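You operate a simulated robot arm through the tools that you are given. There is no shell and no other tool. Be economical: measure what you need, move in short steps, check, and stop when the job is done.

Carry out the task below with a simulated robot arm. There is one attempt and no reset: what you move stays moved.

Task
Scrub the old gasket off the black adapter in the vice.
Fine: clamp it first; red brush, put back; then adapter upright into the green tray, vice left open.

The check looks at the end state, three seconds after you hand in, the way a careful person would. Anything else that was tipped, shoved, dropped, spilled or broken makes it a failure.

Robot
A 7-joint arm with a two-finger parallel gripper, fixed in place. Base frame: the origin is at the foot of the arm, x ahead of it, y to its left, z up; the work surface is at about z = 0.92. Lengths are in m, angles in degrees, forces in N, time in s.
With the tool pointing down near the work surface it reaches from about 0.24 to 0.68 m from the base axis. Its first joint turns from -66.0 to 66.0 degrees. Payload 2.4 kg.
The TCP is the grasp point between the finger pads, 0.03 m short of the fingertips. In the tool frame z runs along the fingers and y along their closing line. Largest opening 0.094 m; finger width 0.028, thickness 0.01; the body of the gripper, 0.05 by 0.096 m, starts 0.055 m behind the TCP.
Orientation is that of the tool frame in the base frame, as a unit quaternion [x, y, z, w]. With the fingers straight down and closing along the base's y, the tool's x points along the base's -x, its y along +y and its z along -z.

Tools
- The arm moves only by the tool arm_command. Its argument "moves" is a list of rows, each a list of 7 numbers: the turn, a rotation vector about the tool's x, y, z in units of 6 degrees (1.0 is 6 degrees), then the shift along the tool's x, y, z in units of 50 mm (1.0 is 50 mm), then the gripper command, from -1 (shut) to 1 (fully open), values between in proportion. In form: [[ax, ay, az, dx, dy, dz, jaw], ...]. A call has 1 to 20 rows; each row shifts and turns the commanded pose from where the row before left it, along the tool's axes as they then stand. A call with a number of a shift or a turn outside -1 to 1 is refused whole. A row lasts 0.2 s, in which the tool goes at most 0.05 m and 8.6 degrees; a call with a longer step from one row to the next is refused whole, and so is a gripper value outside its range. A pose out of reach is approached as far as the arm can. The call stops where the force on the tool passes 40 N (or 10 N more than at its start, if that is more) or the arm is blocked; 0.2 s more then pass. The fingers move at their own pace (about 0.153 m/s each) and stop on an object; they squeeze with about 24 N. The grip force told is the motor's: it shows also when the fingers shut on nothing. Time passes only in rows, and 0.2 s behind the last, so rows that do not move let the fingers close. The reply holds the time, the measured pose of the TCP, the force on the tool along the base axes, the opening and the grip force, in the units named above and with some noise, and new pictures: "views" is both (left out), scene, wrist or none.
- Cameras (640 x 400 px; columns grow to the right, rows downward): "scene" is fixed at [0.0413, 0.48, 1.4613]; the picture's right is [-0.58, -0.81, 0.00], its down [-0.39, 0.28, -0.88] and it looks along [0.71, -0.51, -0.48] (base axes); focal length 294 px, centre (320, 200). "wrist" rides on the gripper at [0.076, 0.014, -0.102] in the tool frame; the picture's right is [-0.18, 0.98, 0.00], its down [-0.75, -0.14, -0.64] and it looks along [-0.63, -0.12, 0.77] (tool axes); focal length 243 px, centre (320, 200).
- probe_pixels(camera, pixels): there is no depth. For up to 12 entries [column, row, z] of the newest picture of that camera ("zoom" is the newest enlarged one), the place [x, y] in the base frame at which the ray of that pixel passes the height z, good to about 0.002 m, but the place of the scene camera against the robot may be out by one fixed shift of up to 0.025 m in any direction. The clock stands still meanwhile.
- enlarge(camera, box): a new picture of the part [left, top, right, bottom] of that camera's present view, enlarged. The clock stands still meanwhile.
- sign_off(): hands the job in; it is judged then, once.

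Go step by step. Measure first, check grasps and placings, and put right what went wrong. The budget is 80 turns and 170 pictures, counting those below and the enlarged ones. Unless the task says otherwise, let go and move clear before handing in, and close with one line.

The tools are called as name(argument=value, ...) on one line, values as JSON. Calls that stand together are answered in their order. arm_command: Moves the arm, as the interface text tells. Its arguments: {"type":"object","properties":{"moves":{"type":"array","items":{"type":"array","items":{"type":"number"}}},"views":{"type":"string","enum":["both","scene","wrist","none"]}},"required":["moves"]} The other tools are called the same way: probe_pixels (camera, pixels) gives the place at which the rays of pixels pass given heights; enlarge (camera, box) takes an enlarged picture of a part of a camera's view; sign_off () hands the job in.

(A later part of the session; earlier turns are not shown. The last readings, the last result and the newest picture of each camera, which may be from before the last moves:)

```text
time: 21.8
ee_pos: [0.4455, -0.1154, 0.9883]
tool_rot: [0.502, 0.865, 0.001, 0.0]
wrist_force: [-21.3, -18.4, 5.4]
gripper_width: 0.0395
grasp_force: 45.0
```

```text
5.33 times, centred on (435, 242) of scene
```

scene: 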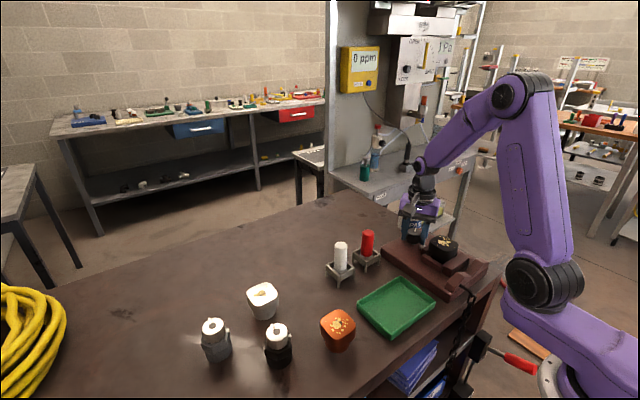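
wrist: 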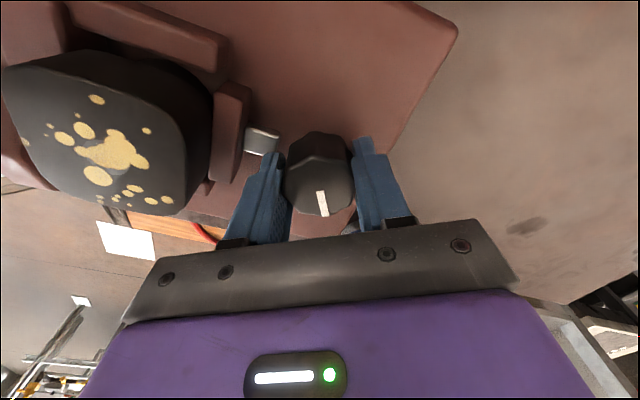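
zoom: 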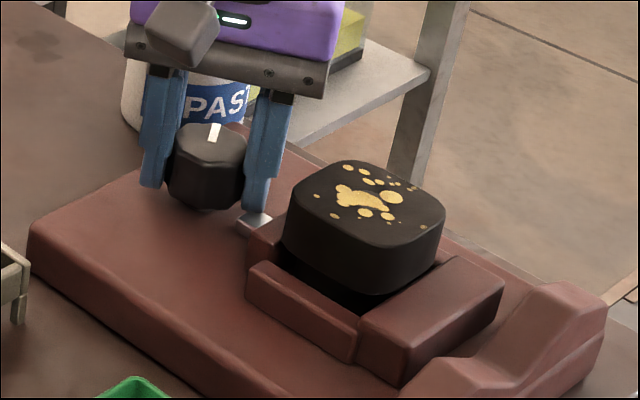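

The jaw advanced again (zoom x 243→247), but a finger is nearing the screw stub at (255,218). I'll release, lift, turn back 90°, and regrip so the fingers stay clear of the stub.

arm_command(moves=[[0, 0, 0, 0, -0.04, 0, 0.05], [0, 0, 0, 0, 0, -0.2, 0.05], [0, 0, 0, 0, 0, -0.6, 0.3], [0, 0, -1, 0, 0, -0.4, 0.3], [0, 0, -1, 0, 0, 0, 0.3], [0, 0, -1, 0, 0, 0, 0.3], [0, 0, -1, 0, 0, 0, 0.3], [0, 0, -1, 0, 0, 0, 0.3], [0, 0, -1, 0, 0, 0, 0.3], [0, 0, -1, 0, 0, 0, 0.3], [0, 0, -1, 0, 0, 0, 0.3], [0, 0, -1, 0, 0, 0, 0.3], [0, 0, -1, 0, 0, 0, 0.3], [0, 0, 0, 0, 0, 0, 0.3]])

enlarge(camera="scene", box=[390, 205, 480, 280])

enlarge(camera="wrist", box=[180, 0, 460, 220])

```text
time: 24.8
ee_pos: [0.4453, -0.1155, 1.0488]
tool_rot: [0.0, 1.0, 0.0, 0.0]
wrist_force: [-0.3, 0.3, 0.2]
gripper_width: 0.0609
grasp_force: 0.0
```

scene: 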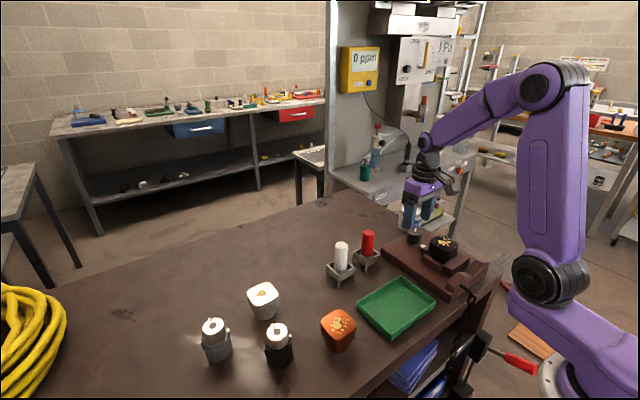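
wrist: 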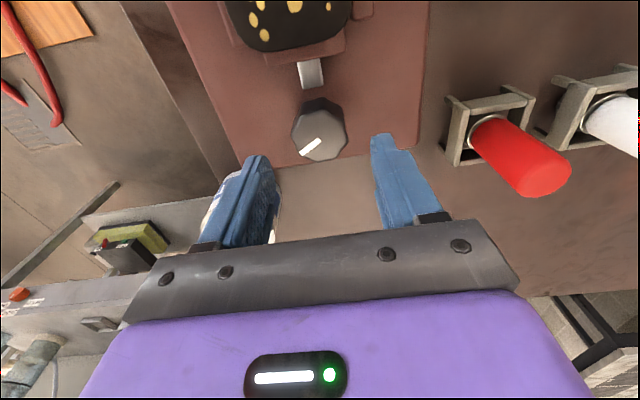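

```text
5.33 times, centred on (435, 242) of scene
```

zoom: 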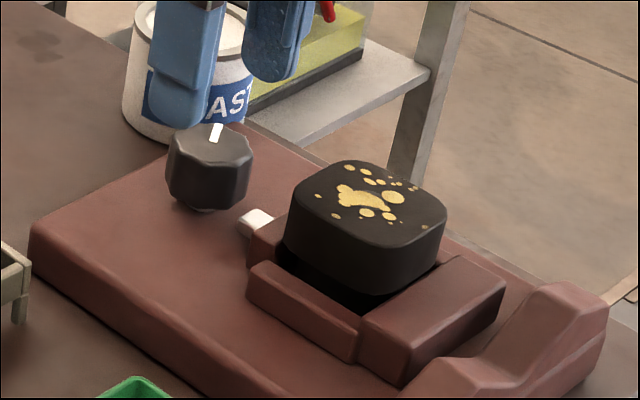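

```text
1.82 times, centred on (320, 110) of wrist
```

zoom: 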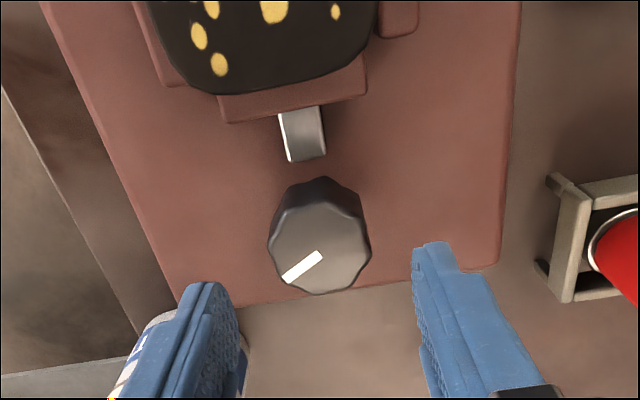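

The knob stayed at ~60° (mark toward zoom (290,275)) and the jaw has moved in. I'll regrip at -30° and turn another 60°.

arm_command(moves=[[0, 0, -1, 0, 0, 0, 0.3], [0, 0, -1, 0, 0, 0, 0.3], [0, 0, -1, -0.02, 0, 0, 0.3], [0, 0, -1, 0, 0, 0.1, 0.3], [0, 0, -1, 0, 0, 0.4, 0.3], [0, 0, 0, 0, 0, 0.7, 0.3], [0, 0, 0, 0, 0, 0, -1], [0, 0, 0, 0, 0, 0, -1], [0, 0, 0, 0, 0, 0, -1], [0, 0, 1, 0, 0, 0, -1], [0, 0, 1, 0, 0, 0, -1], [0, 0, 1, 0, 0, 0, -1], [0, 0, 1, 0, 0, 0, -1], [0, 0, 1, 0, 0, 0, -1], [0, 0, 1, 0, 0, 0, -1], [0, 0, 1, 0, 0, 0, -1], [0, 0, 1, 0, 0, 0, -1], [0, 0, 0, 0, 0, 0, -1]])

enlarge(camera="scene", box=[390, 205, 480, 280])

```text
time: 28.6
ee_pos: [0.4453, -0.1149, 0.9883]
tool_rot: [0.157, 0.988, 0.001, 0.0]
wrist_force: [-14.0, -3.0, 26.9]
gripper_width: 0.0399
grasp_force: 44.7
```

scene: 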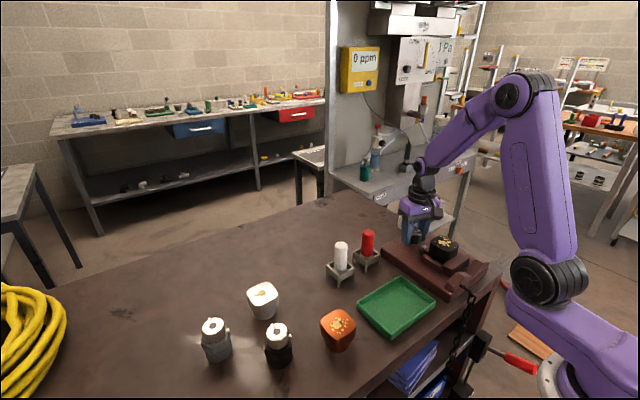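
wrist: 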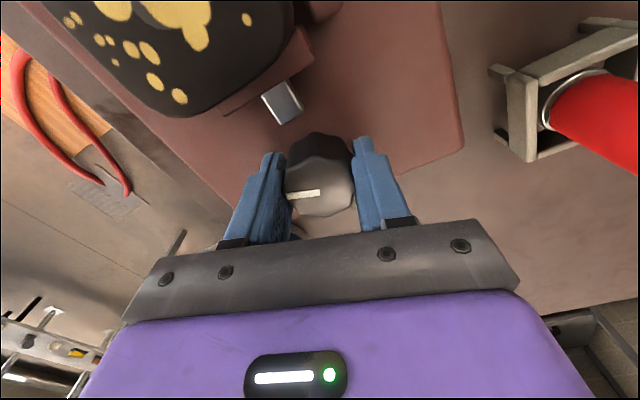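

```text
5.33 times, centred on (435, 242) of scene
```

zoom: 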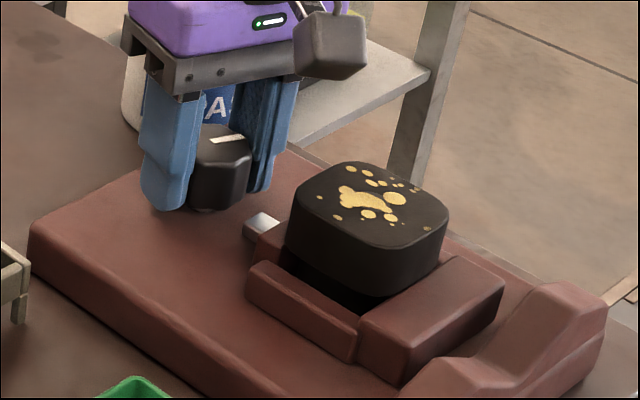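

The jaw now touches the adapter and pushes it toward the fixed jaw (head moved ~3 px). I'll continue until the clamp tightens.

arm_command(moves=[[0, 0, 1, 0, 0, 0, -1], [0, 0, 1, 0, 0, 0, -1], [0, 0, 1, 0, 0, 0, -1], [0, 0, 1, 0, 0, 0, -1], [0, 0, 1, 0, 0, 0, -1], [0, 0, 1, 0, 0, 0, -1], [0, 0, 0, 0, 0, 0, -1]])

enlarge(camera="scene", box=[390, 205, 480, 280])

```text
time: 30.2
ee_pos: [0.4472, -0.1164, 0.9872]
tool_rot: [0.455, 0.891, 0.0, -0.001]
wrist_force: [-7.0, -10.4, -3.7]
gripper_width: 0.0398
grasp_force: 44.9
```

scene: 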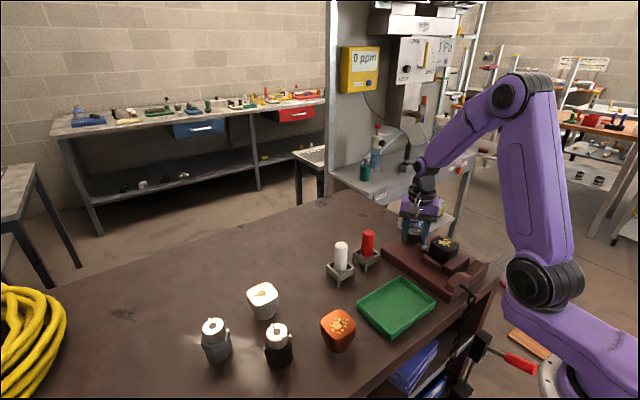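
wrist: 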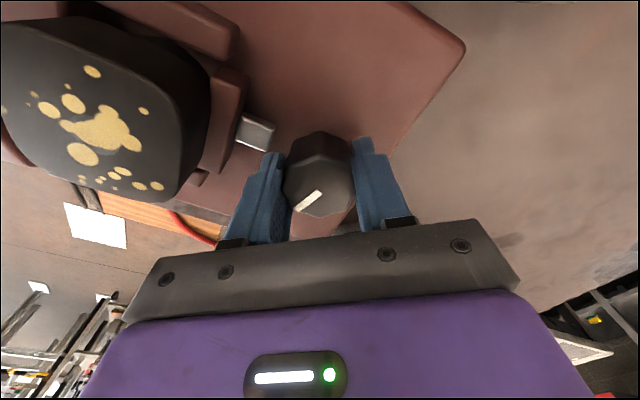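

```text
5.33 times, centred on (435, 242) of scene
```

zoom: 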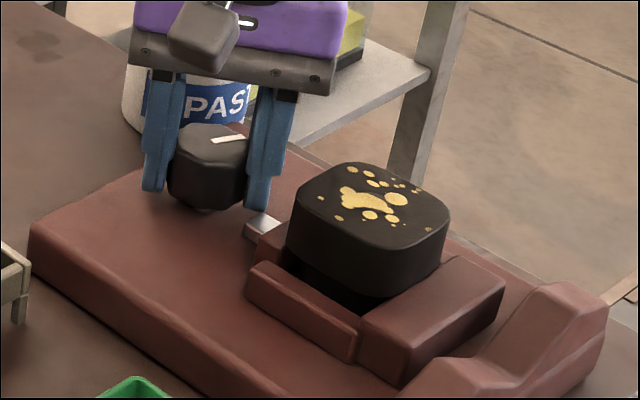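

The mark stayed put while the fingers slipped round it (wrist (310,200)), so the screw has tightened against the adapter. I'll release, lift, turn back, and check.

arm_command(moves=[[0, 0, 0, 0, 0, 0, 0.05], [0, 0, 0, 0, 0, -0.2, 0.05], [0, 0, 0, 0, 0, -0.8, 0.3], [0, 0, -1, 0, 0, -0.8, 0.3], [0, 0, -1, 0, 0, -0.8, 0.3], [0, 0, -1, 0, 0, -0.8, 0.3], [0, 0, -1, 0.5, 0, 0, 0.3], [0, 0, -1, 0.5, 0, 0, 0.3], [0, 0, -1, 0, 0, 0, 0.3], [0, 0, -1, 0, 0, 0, 0.3], [0, 0, -1, 0, 0, 0, 0.3], [0, 0, -1, 0, 0, 0, 0.3], [0, 0, 0, 0, 0, 0, 0.3]])

enlarge(camera="scene", box=[390, 205, 480, 280])

enlarge(camera="wrist", box=[180, 0, 480, 220])

```text
time: 33.0
ee_pos: [0.4036, -0.0888, 1.1588]
tool_rot: [-0.002, 1.0, 0.0, 0.0]
wrist_force: [-0.4, 0.4, 0.8]
gripper_width: 0.0612
grasp_force: 0.1
```

scene: 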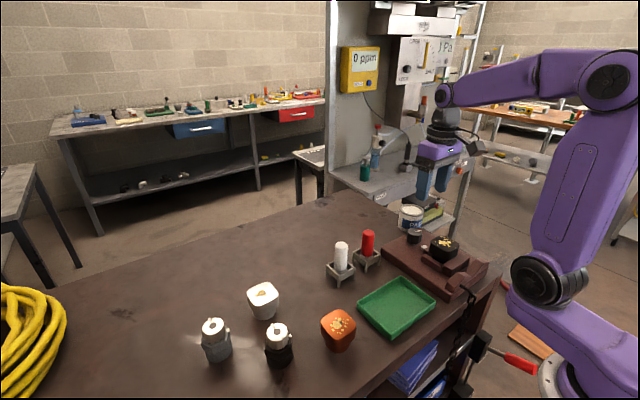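
wrist: 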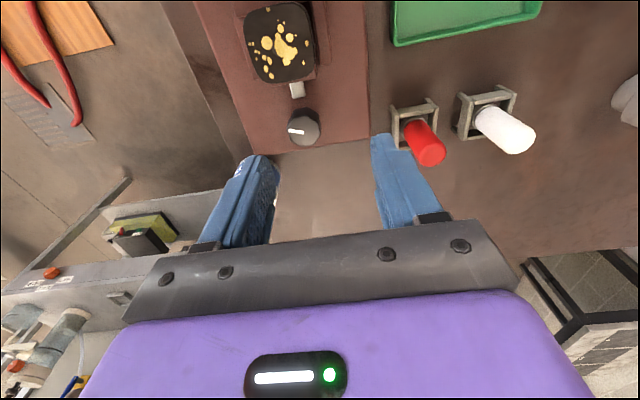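

```text
5.33 times, centred on (435, 242) of scene
```

zoom: 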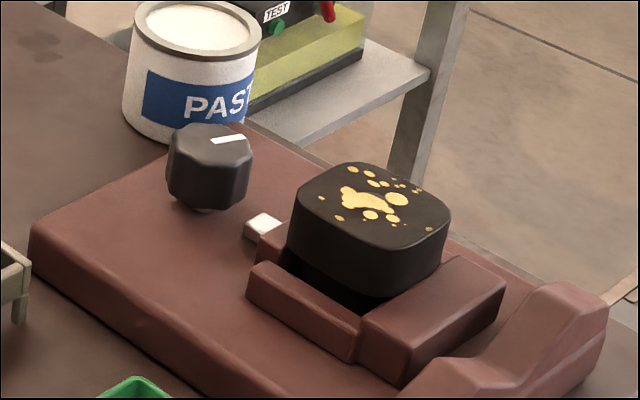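

```text
1.82 times, centred on (330, 110) of wrist
```

zoom: 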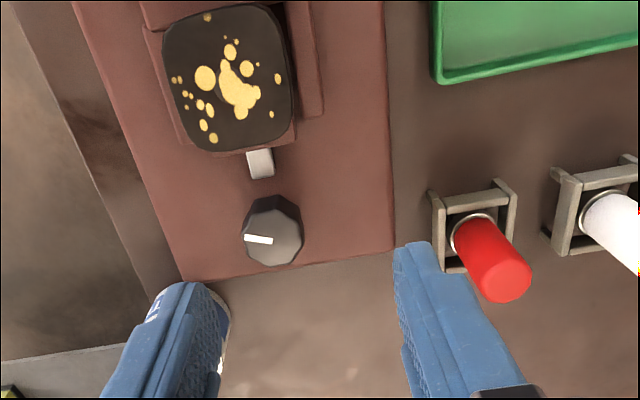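

The knob stopped near 95°, with the adapter clamped, level, and flush to the fixed jaw. Now I'll measure the red brush.

probe_pixels(camera="zoom", pixels=[[508, 281, 1.02], [508, 281, 1.01], [508, 281, 1.03], [472, 235, 0.95], [485, 282, 1.02], [530, 275, 1.02], [435, 192, 0.945], [500, 182, 0.945], [516, 262, 0.945], [448, 270, 0.945], [475, 212, 0.95]])

enlarge(camera="scene", box=[320, 220, 400, 295])

probe_pixels(camera="scene", pixels=[[368, 232, 1.02], [368, 232, 1.03], [368, 232, 1.01], [366, 264, 0.94]])

```text
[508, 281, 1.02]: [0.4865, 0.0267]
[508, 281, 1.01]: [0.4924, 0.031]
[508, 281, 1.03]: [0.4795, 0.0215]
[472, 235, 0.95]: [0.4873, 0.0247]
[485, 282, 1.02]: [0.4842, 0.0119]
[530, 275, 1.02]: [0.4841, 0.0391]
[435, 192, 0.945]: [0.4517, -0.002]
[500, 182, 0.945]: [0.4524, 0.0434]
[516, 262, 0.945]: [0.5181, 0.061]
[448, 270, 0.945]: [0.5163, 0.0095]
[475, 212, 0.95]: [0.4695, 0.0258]
```

```text
5.33 times, centred on (360, 258) of scene
```

zoom: 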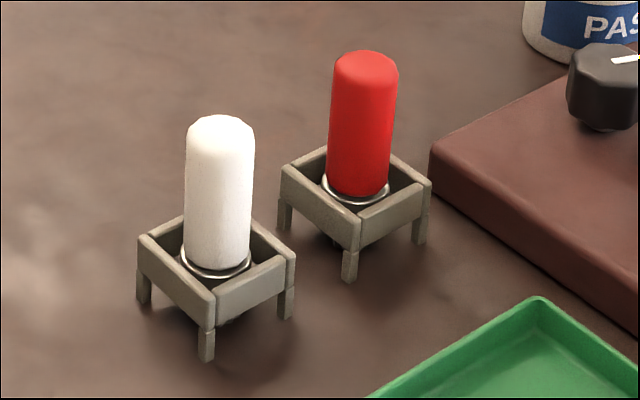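

```text
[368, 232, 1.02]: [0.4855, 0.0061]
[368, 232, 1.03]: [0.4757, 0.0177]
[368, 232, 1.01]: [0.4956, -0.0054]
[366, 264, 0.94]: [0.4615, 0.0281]
```

Handle axis is ≈(0.483,0.025), top ≈1.02, with the stand rim ≈0.95. I'll hover above it to refine.

arm_command(moves=[[0, 0, 0, -0.53, 0.76, 0, 0.3], [0, 0, 0, -0.53, 0.76, 0, 0.3], [0, 0, 0, -0.53, 0.76, 0, 0.3], [0, 0, 0, 0, 0, 0.8, 0.3], [0, 0, 0, 0, 0, 0.8, 0.3], [0, 0, 0, 0, 0, 0, 0.3]], views="wrist")

enlarge(camera="wrist", box=[220, 60, 420, 220])

```text
time: 34.4
ee_pos: [0.4819, 0.0269, 1.0798]
tool_rot: [-0.001, 1.0, 0.0, -0.001]
wrist_force: [0.0, 0.3, -1.1]
gripper_width: 0.0609
grasp_force: 0.1
```

wrist: 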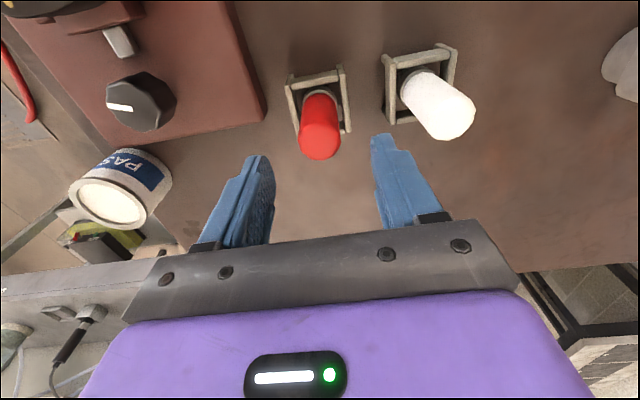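

```text
2.50 times, centred on (320, 140) of wrist
```

zoom: 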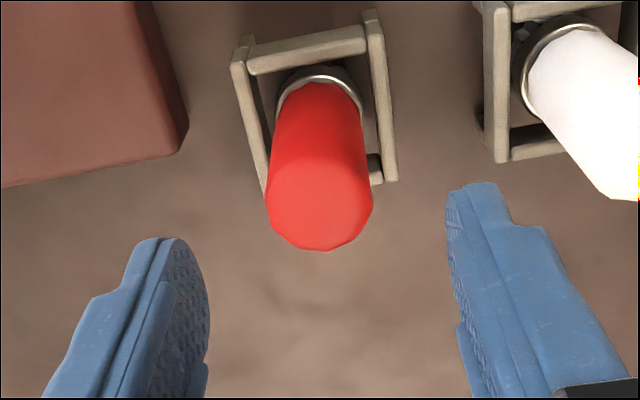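

probe_pixels(camera="zoom", pixels=[[320, 207, 1.01], [320, 207, 1.02], [266, 200, 1.02], [373, 200, 1.02], [320, 250, 1.02], [280, 100, 0.945], [362, 100, 0.945], [238, 55, 0.95], [370, 15, 0.95], [390, 180, 0.95], [490, 20, 0.95], [318, 65, 0.945]])

```text
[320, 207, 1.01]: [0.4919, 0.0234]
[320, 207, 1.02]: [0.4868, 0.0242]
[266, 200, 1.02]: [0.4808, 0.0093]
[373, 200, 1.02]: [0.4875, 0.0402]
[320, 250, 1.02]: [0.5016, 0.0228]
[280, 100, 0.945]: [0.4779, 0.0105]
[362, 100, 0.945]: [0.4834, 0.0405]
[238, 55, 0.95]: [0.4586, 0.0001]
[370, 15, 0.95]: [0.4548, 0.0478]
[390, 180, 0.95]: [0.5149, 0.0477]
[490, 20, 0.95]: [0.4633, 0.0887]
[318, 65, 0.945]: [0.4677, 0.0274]
```

Handle axis is at (0.485,0.025), Ø≈30 mm. Descend to z≈0.992, above the stand rim, and grip.

arm_command(moves=[[0, 0, 0, -0.06, -0.03, 0.6, 0.3], [0, 0, 0, 0, 0, 0.6, 0.3], [0, 0, 0, 0, 0, 0.55, 0.3], [0, 0, 0, 0, 0, 0, 0.3], [0, 0, 0, 0, 0, 0, -0.2], [0, 0, 0, 0, 0, 0, -1], [0, 0, 0, 0, 0, 0, -1]])

enlarge(camera="scene", box=[320, 210, 410, 295])

```text
time: 36.0
ee_pos: [0.4867, 0.0232, 0.9904]
tool_rot: [-0.001, 1.0, 0.0, 0.0]
wrist_force: [0.3, -0.2, -0.1]
gripper_width: 0.0302
grasp_force: 24.0
```

scene: 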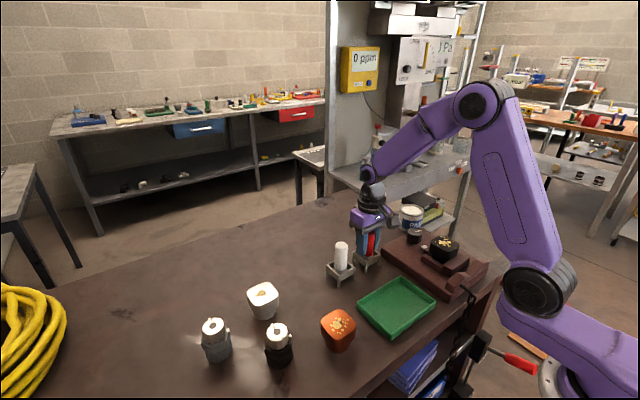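
wrist: 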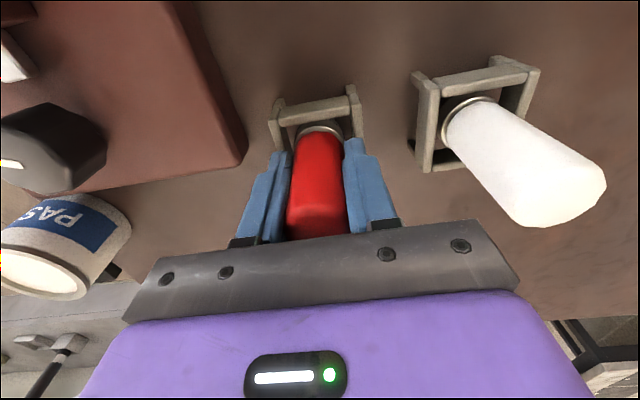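

```text
4.71 times, centred on (365, 252) of scene
```

zoom: 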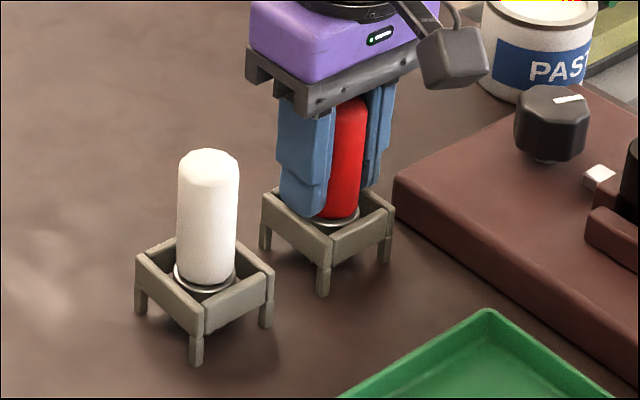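

The red handle is held (width 0.030). Lift straight up and check the stand stays put.

arm_command(moves=[[0, 0, 0, 0, 0, -0.4, -1], [0, 0, 0, 0, 0, -0.8, -1], [0, 0, 0, 0, 0, -0.9, -1], [0, 0, 0, 0, 0, -0.9, -1], [0, 0, 0, 0, 0, 0, -1]])

enlarge(camera="scene", box=[320, 170, 440, 290])

```text
time: 37.2
ee_pos: [0.4884, 0.0244, 1.1422]
tool_rot: [0.0, 1.0, 0.0, 0.001]
wrist_force: [0.3, -0.2, 0.0]
gripper_width: 0.0304
grasp_force: 23.9
```

scene: 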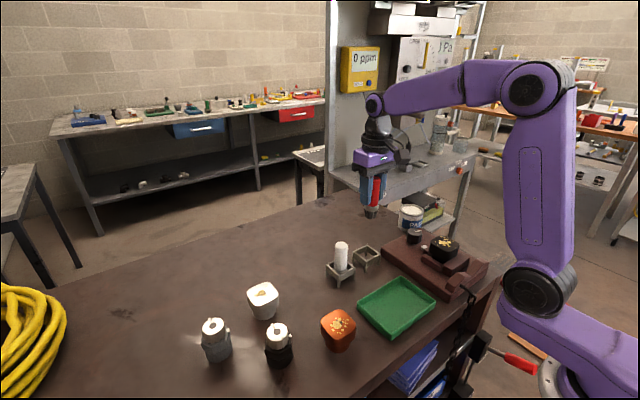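
wrist: 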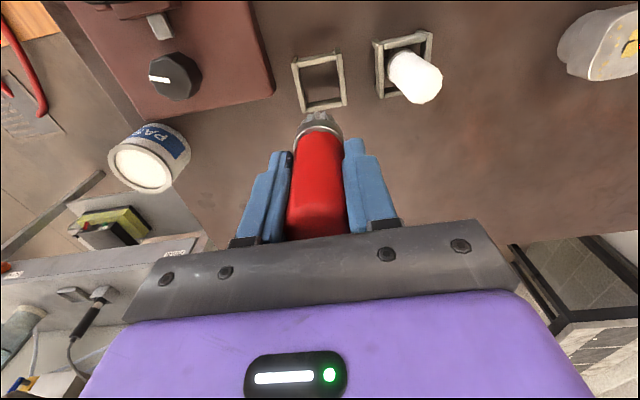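

```text
3.33 times, centred on (380, 230) of scene
```

zoom: 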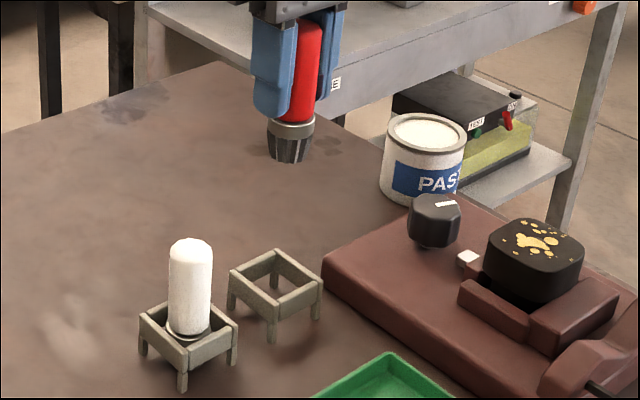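

The brush is out with ~12 mm of bristles, the tip about 69 mm below the TCP, and the stand is undisturbed. I'll move over the adapter.

arm_command(moves=[[0, 0, 0, 0.64, -0.7, 0, -1], [0, 0, 0, 0.64, -0.7, 0, -1], [0, 0, 0, 0.64, -0.7, 0, -1], [0, 0, 0, 0.64, -0.7, 0, -1], [0, 0, 0, 0, 0, 0.4, -1], [0, 0, 0, 0, 0, 0, -1]])

enlarge(camera="wrist", box=[200, 0, 440, 200])

enlarge(camera="scene", box=[390, 180, 500, 280])

```text
time: 38.6
ee_pos: [0.3599, -0.1147, 1.1212]
tool_rot: [0.0, 1.0, 0.0, 0.0]
wrist_force: [-0.3, 0.9, -0.8]
gripper_width: 0.0302
grasp_force: 24.1
```

scene: 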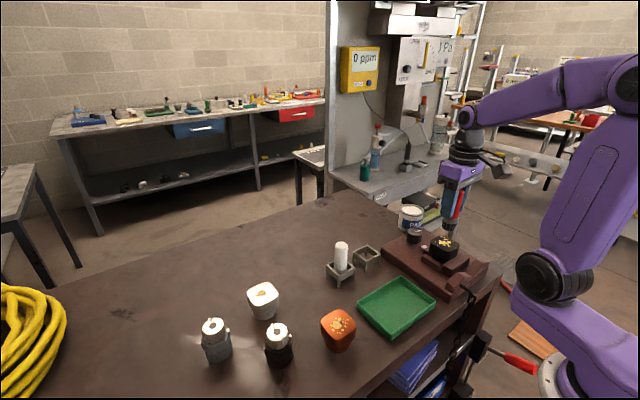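
wrist: 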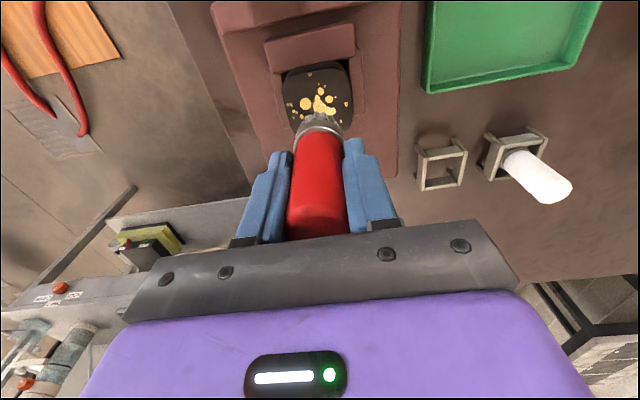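

```text
2.00 times, centred on (320, 100) of wrist
```

zoom: 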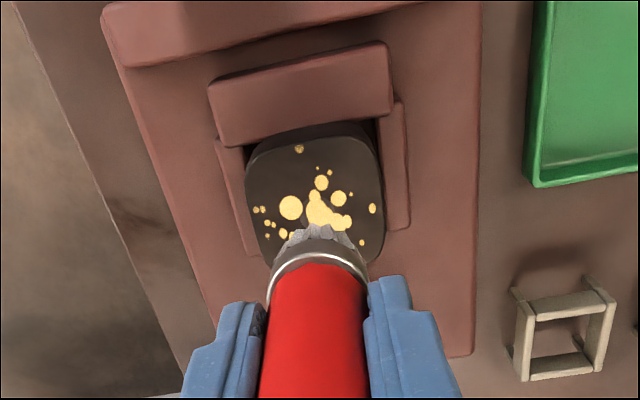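

```text
4.00 times, centred on (445, 230) of scene
```

zoom: 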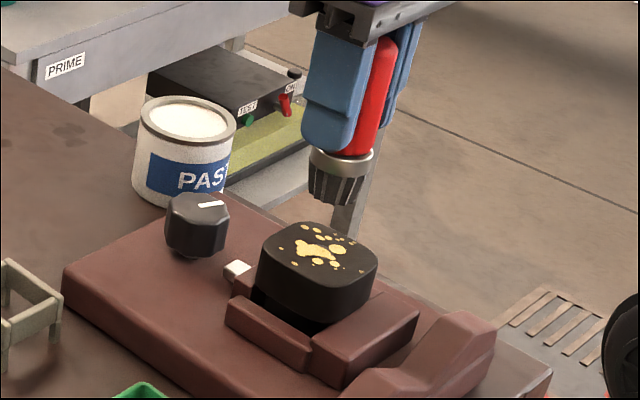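

Brush is above the adapter; I'll locate the head's edges and spots at z≈1.0.

probe_pixels(camera="wrist", pixels=[[284, 97.5, 1.0], [351.5, 95, 1.0], [317.5, 71, 1.0], [296, 131, 1.0], [310, 74, 1.0], [288, 105, 1.0], [346, 104, 1.0], [321, 107, 1.0], [341, 121, 1.0], [302, 117, 1.0]])

```text
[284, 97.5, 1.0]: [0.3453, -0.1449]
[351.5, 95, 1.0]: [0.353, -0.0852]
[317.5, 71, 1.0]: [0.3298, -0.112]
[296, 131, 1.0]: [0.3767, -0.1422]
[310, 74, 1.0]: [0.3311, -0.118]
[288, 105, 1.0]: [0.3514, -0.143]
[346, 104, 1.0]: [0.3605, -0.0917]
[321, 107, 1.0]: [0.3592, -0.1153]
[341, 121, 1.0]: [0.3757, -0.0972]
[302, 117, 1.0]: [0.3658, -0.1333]
```

Head centre is (0.358,-0.115). I'll lower to near contact.

arm_command(moves=[[0, 0, 0, 0, 0, 0.5, -1], [0, 0, 0, 0, 0, 0.3, -1], [0, 0, 0, 0, 0, 0.08, -1], [0, 0, 0, 0, 0, 0.06, -1], [0, 0, 0, 0, 0, 0, -1]], views="none")

enlarge(camera="scene", box=[410, 200, 480, 270])

```text
time: 39.6
ee_pos: [0.3592, -0.1157, 1.0766]
tool_rot: [0.0, 1.0, -0.001, 0.003]
wrist_force: [-4.4, 2.2, 10.5]
gripper_width: 0.0305
grasp_force: 24.1
stopped in row 5: the force on the tool passed its limit (the readings are from after the stop); the commanded pose is now the measured one
```

```text
5.71 times, centred on (445, 235) of scene
```

zoom: 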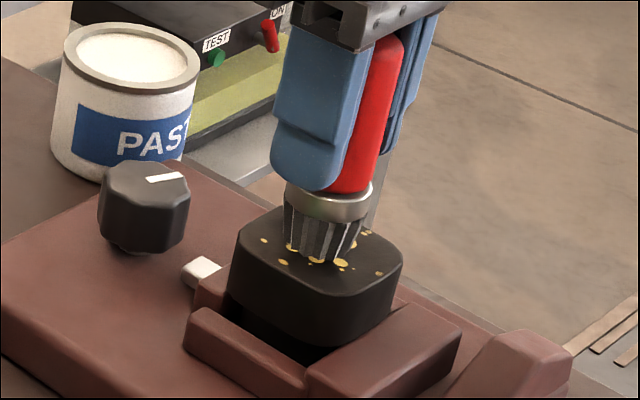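

Bristles touch the face (zoom (325,255)) at z=1.0766 with ~10 N. I'll scrub in a raster over ±20 mm.

arm_command(moves=[[0, 0, 0, 0, 0.4, 0, -1], [0, 0, 0, 0.2, 0, 0, -1], [0, 0, 0, 0, -0.4, 0, -1], [0, 0, 0, 0, -0.4, 0, -1], [0, 0, 0, 0.2, 0, 0, -1], [0, 0, 0, 0, 0.4, 0, -1], [0, 0, 0, 0, 0.4, 0, -1], [0, 0, 0, -0.4, 0, 0, -1], [0, 0, 0, 0, -0.4, 0, -1], [0, 0, 0, 0, -0.4, 0, -1], [0, 0, 0, -0.2, 0, 0, -1], [0, 0, 0, 0, 0.4, 0, -1], [0, 0, 0, 0, 0.4, 0, -1], [0, 0, 0, -0.2, 0, 0, -1], [0, 0, 0, 0, -0.4, 0, -1], [0, 0, 0, 0, -0.4, 0, -1], [0, 0, 0, 0.4, 0, 0, -1], [0, 0, 0, 0, 0.4, 0, -1], [0, 0, 0, 0, 0, 0, -1]])

enlarge(camera="scene", box=[410, 200, 480, 270])

enlarge(camera="wrist", box=[220, 30, 420, 190])

```text
time: 43.6
ee_pos: [0.3604, -0.1152, 1.0781]
tool_rot: [0.0, 1.0, -0.001, 0.003]
wrist_force: [-0.7, -0.1, -1.0]
gripper_width: 0.0303
grasp_force: 23.8
```

scene: 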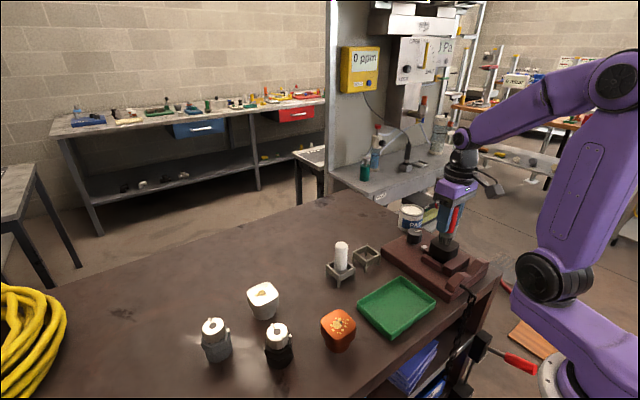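
wrist: 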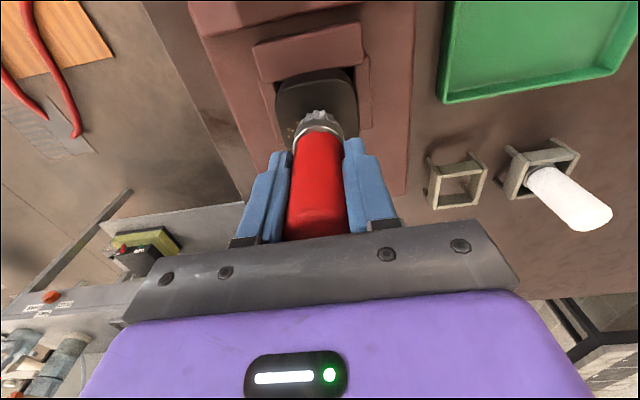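

```text
5.71 times, centred on (445, 235) of scene
```

zoom: 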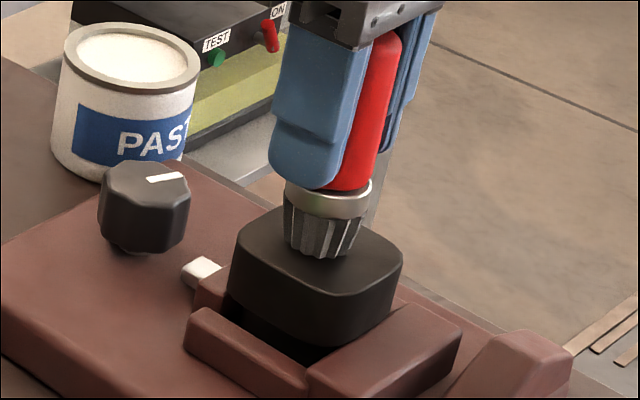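

```text
2.50 times, centred on (320, 110) of wrist
```

zoom: 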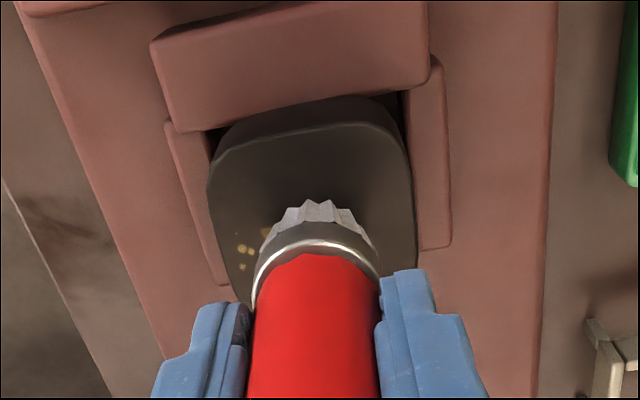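

Most of the gasket is gone; a few spots remain on the -y side (zoom (245,250), (265,232)). I'll press 2 mm more and scrub that half again, then lift to inspect.

arm_command(moves=[[0, 0, 0, 0, 0, 0.04, -1], [0, 0, 0, 0, -0.25, 0, -1], [0, 0, 0, 0, -0.25, 0, -1], [0, 0, 0, -0.2, 0, 0, -1], [0, 0, 0, -0.2, 0, 0, -1], [0, 0, 0, 0, 0.3, 0, -1], [0, 0, 0, 0, 0.3, 0, -1], [0, 0, 0, 0, 0.3, 0, -1], [0, 0, 0, 0.2, 0, 0, -1], [0, 0, 0, 0, -0.3, 0, -1], [0, 0, 0, 0, -0.3, 0, -1], [0, 0, 0, 0, -0.3, 0, -1], [0, 0, 0, 0.2, 0.1, 0, -1], [0, 0, 0, 0, 0.3, 0, -1], [0, 0, 0, 0, 0, -0.8, -1], [0, 0, 0, -0.8, 0, -0.2, -1], [0, 0, 0, 0, 0, 0, -1]])

enlarge(camera="scene", box=[410, 200, 480, 270])

enlarge(camera="wrist", box=[220, 0, 420, 160])

```text
time: 44.5
ee_pos: [0.3626, -0.1381, 1.0766]
tool_rot: [0.0, 1.0, 0.002, 0.002]
wrist_force: [-4.2, 7.1, 12.5]
gripper_width: 0.0307
grasp_force: 24.1
stopped in row 4: the force on the tool passed its limit (the readings are from after the stop); the commanded pose is now the measured one
```

scene: 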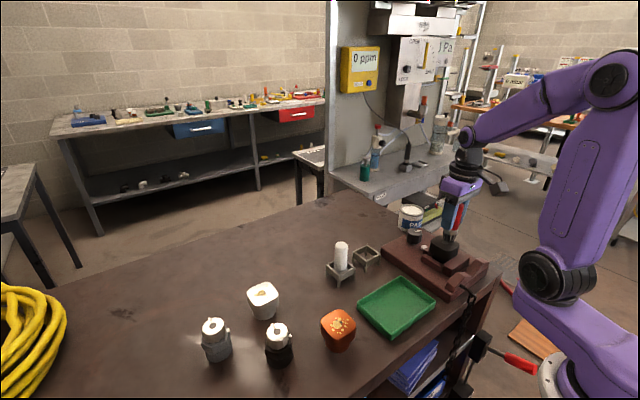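
wrist: 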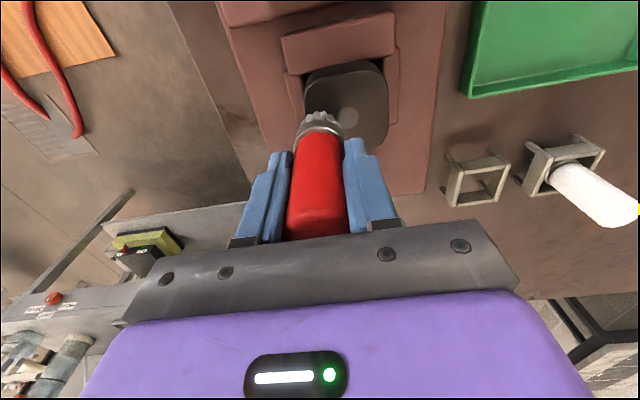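

```text
5.71 times, centred on (445, 235) of scene
```

zoom: 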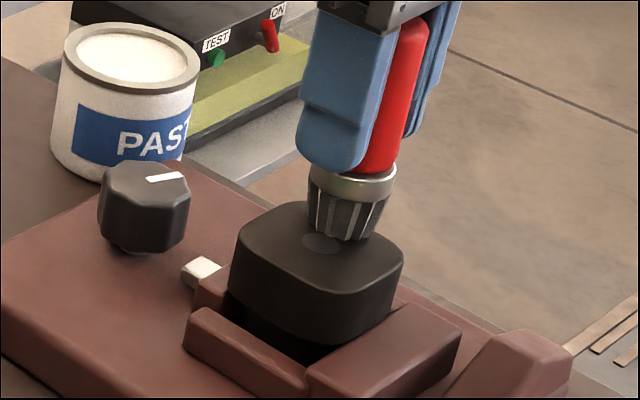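

```text
2.50 times, centred on (320, 80) of wrist
```

zoom: 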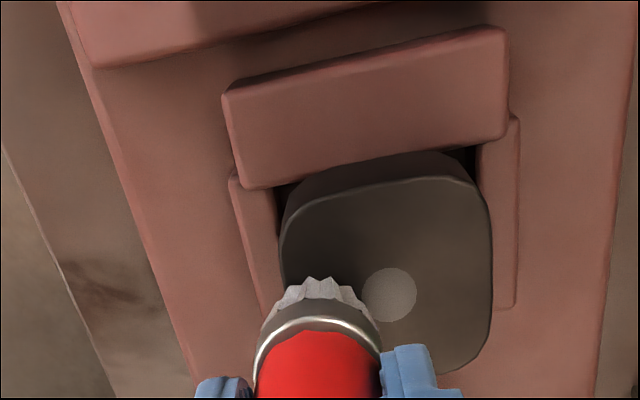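

The press was a touch too hard so the arm stopped, but most of that side is now clean. I'll ease 0.7 mm, finish the +x/-y corner, then lift for inspection.

arm_command(moves=[[0, 0, 0, 0, 0, -0.015, -1], [0, 0, 0, -0.15, 0, 0, -1], [0, 0, 0, -0.15, 0, 0, -1], [0, 0, 0, 0, 0.25, 0, -1], [0, 0, 0, 0.15, 0, 0, -1], [0, 0, 0, 0, -0.25, 0, -1], [0, 0, 0, 0.15, 0, 0, -1], [0, 0, 0, 0, 0.25, 0, -1], [0, 0, 0, 0, 0, -0.5, -1], [0, 0, 0, -0.9, 0, -0.3, -1], [0, 0, 0, 0, 0, 0, -1]])

enlarge(camera="scene", box=[410, 200, 480, 270])

enlarge(camera="wrist", box=[220, 0, 420, 160])

```text
time: 46.9
ee_pos: [0.4073, -0.1269, 1.1156]
tool_rot: [0.001, 1.0, 0.001, 0.003]
wrist_force: [0.0, -0.5, -1.5]
gripper_width: 0.03
grasp_force: 24.2
```

scene: 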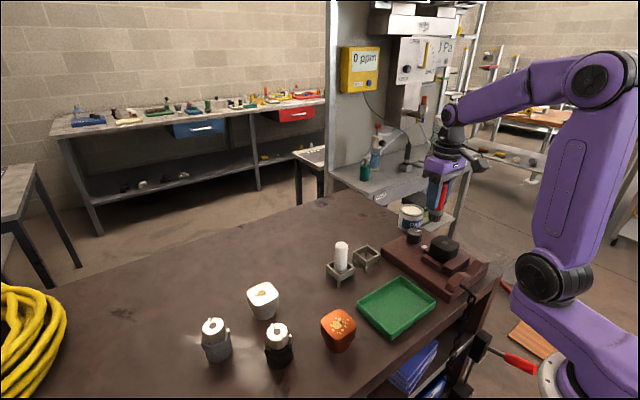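
wrist: 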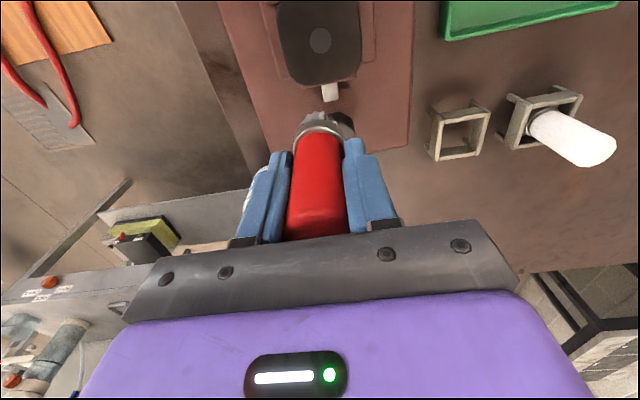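

```text
5.71 times, centred on (445, 235) of scene
```

zoom: 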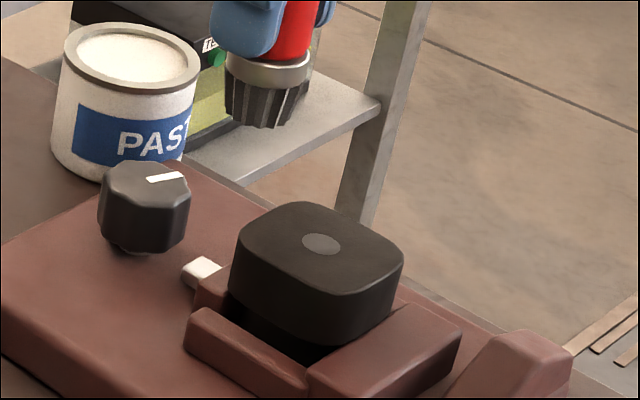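

```text
2.50 times, centred on (320, 80) of wrist
```

zoom: 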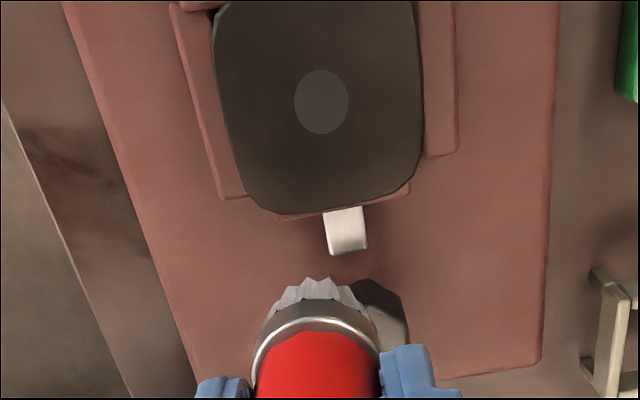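

The face is clean, showing only the grey port at zoom (320,242). Now I'll carry the brush back over its stand.

arm_command(moves=[[0, 0, 0, 0, 0, -0.6, -1], [0, 0, 0, -0.396, 0.752, 0, -1], [0, 0, 0, -0.396, 0.752, 0, -1], [0, 0, 0, -0.396, 0.752, 0, -1], [0, 0, 0, -0.396, 0.752, 0, -1], [0, 0, 0, 0, 0, 0.8, -1], [0, 0, 0, 0, 0, 0.6, -1], [0, 0, 0, 0, 0, 0, -1]])

enlarge(camera="wrist", box=[240, 60, 400, 180])

enlarge(camera="scene", box=[320, 190, 420, 290])

```text
time: 48.7
ee_pos: [0.4853, 0.023, 1.0754]
tool_rot: [0.0, 1.0, 0.001, 0.003]
wrist_force: [0.0, 0.4, -1.9]
gripper_width: 0.0307
grasp_force: 23.9
```

scene: 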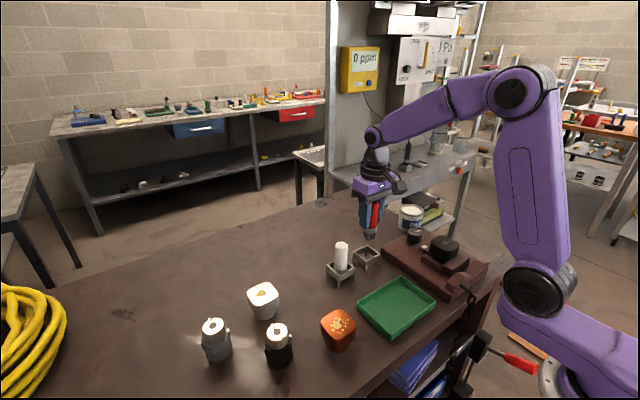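
wrist: 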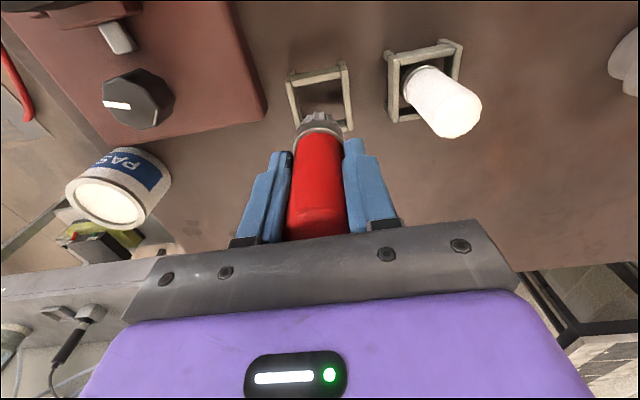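

```text
3.33 times, centred on (320, 120) of wrist
```

zoom: 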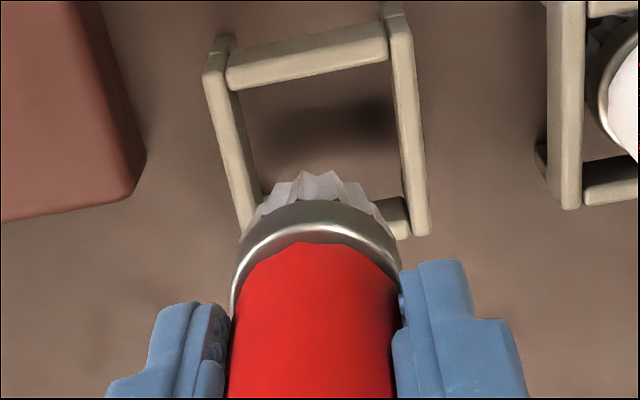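

```text
4.00 times, centred on (370, 240) of scene
```

zoom: 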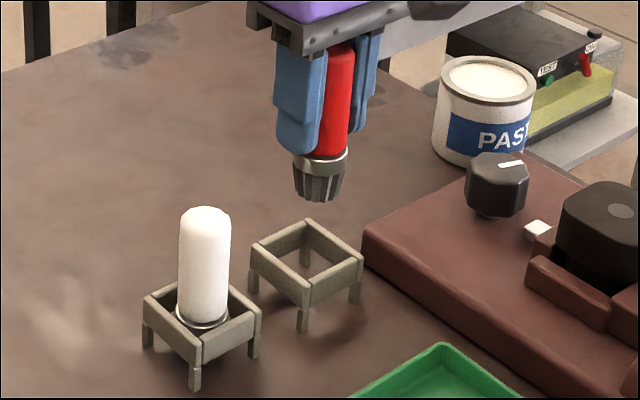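

I'll check the stand's opening against the brush position before lowering.

probe_pixels(camera="wrist", pixels=[[296, 86, 0.95], [341, 76, 0.95], [302.6, 118.5, 0.95], [345.5, 120, 0.95], [316, 119, 1.003], [318, 130, 1.015]])

```text
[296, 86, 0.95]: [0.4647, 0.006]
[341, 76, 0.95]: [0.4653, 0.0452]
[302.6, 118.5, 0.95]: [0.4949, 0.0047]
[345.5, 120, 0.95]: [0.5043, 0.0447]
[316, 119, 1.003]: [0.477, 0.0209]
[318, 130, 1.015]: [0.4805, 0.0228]
```

Stand opening is centred (0.484,0.025); I'll shift +1.5 mm in y and lower.

arm_command(moves=[[0, 0, 0, 0, 0.03, 0.4, -1], [0, 0, 0, 0, 0, 0.5, -1], [0, 0, 0, 0, 0, 0.4, -1], [0, 0, 0, 0, 0, 0.2, -1], [0, 0, 0, 0, 0, 0.06, -1], [0, 0, 0, 0, 0, 0, -1]])

enlarge(camera="scene", box=[320, 210, 410, 295])

```text
time: 50.1
ee_pos: [0.487, 0.0256, 0.9987]
tool_rot: [0.0, 1.0, 0.001, 0.002]
wrist_force: [0.0, -0.8, -1.4]
gripper_width: 0.0302
grasp_force: 24.1
```

scene: 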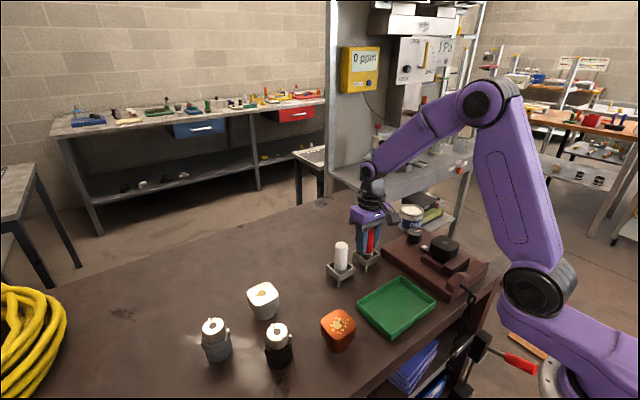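
wrist: 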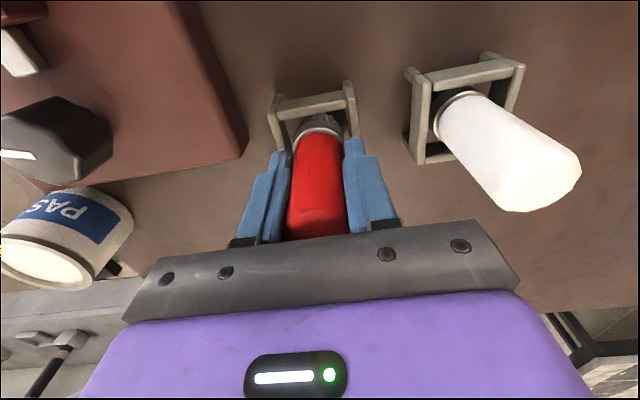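

```text
4.71 times, centred on (365, 252) of scene
```

zoom: 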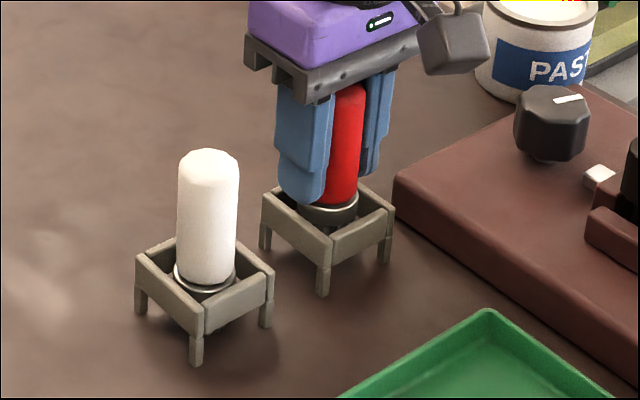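

It's inside the stand with ~8 mm left and no contact. Lower in 2 mm steps to rest.

arm_command(moves=[[0, 0, 0, -0.0, 0, 0.04, -1], [0, 0, 0, 0, 0, 0.04, -1], [0, 0, 0, 0, 0, 0.04, -1], [0, 0, 0, 0, 0, 0.02, -1], [0, 0, 0, 0, 0, 0, -1]], views="none")

```text
time: 51.3
ee_pos: [0.4871, 0.0258, 0.9939]
tool_rot: [0.0, 1.0, 0.001, 0.003]
wrist_force: [0.1, 0.8, -1.1]
gripper_width: 0.0301
grasp_force: 24.1
```

No contact yet at z=0.994; continue down gently.

arm_command(moves=[[0, 0, 0, 0, 0, 0.03, -1], [0, 0, 0, 0, 0, 0.03, -1], [0, 0, 0, 0, 0, 0, -1]], views="none")

enlarge(camera="scene", box=[320, 210, 410, 295])

```text
time: 52.1
ee_pos: [0.4874, 0.0247, 0.9893]
tool_rot: [-0.001, 1.0, 0.001, 0.003]
wrist_force: [0.0, 0.1, -1.2]
gripper_width: 0.0302
grasp_force: 24.4
```

```text
4.71 times, centred on (365, 252) of scene
```

zoom: 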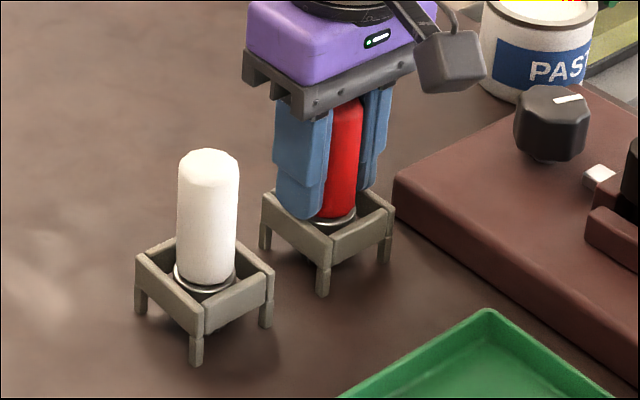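

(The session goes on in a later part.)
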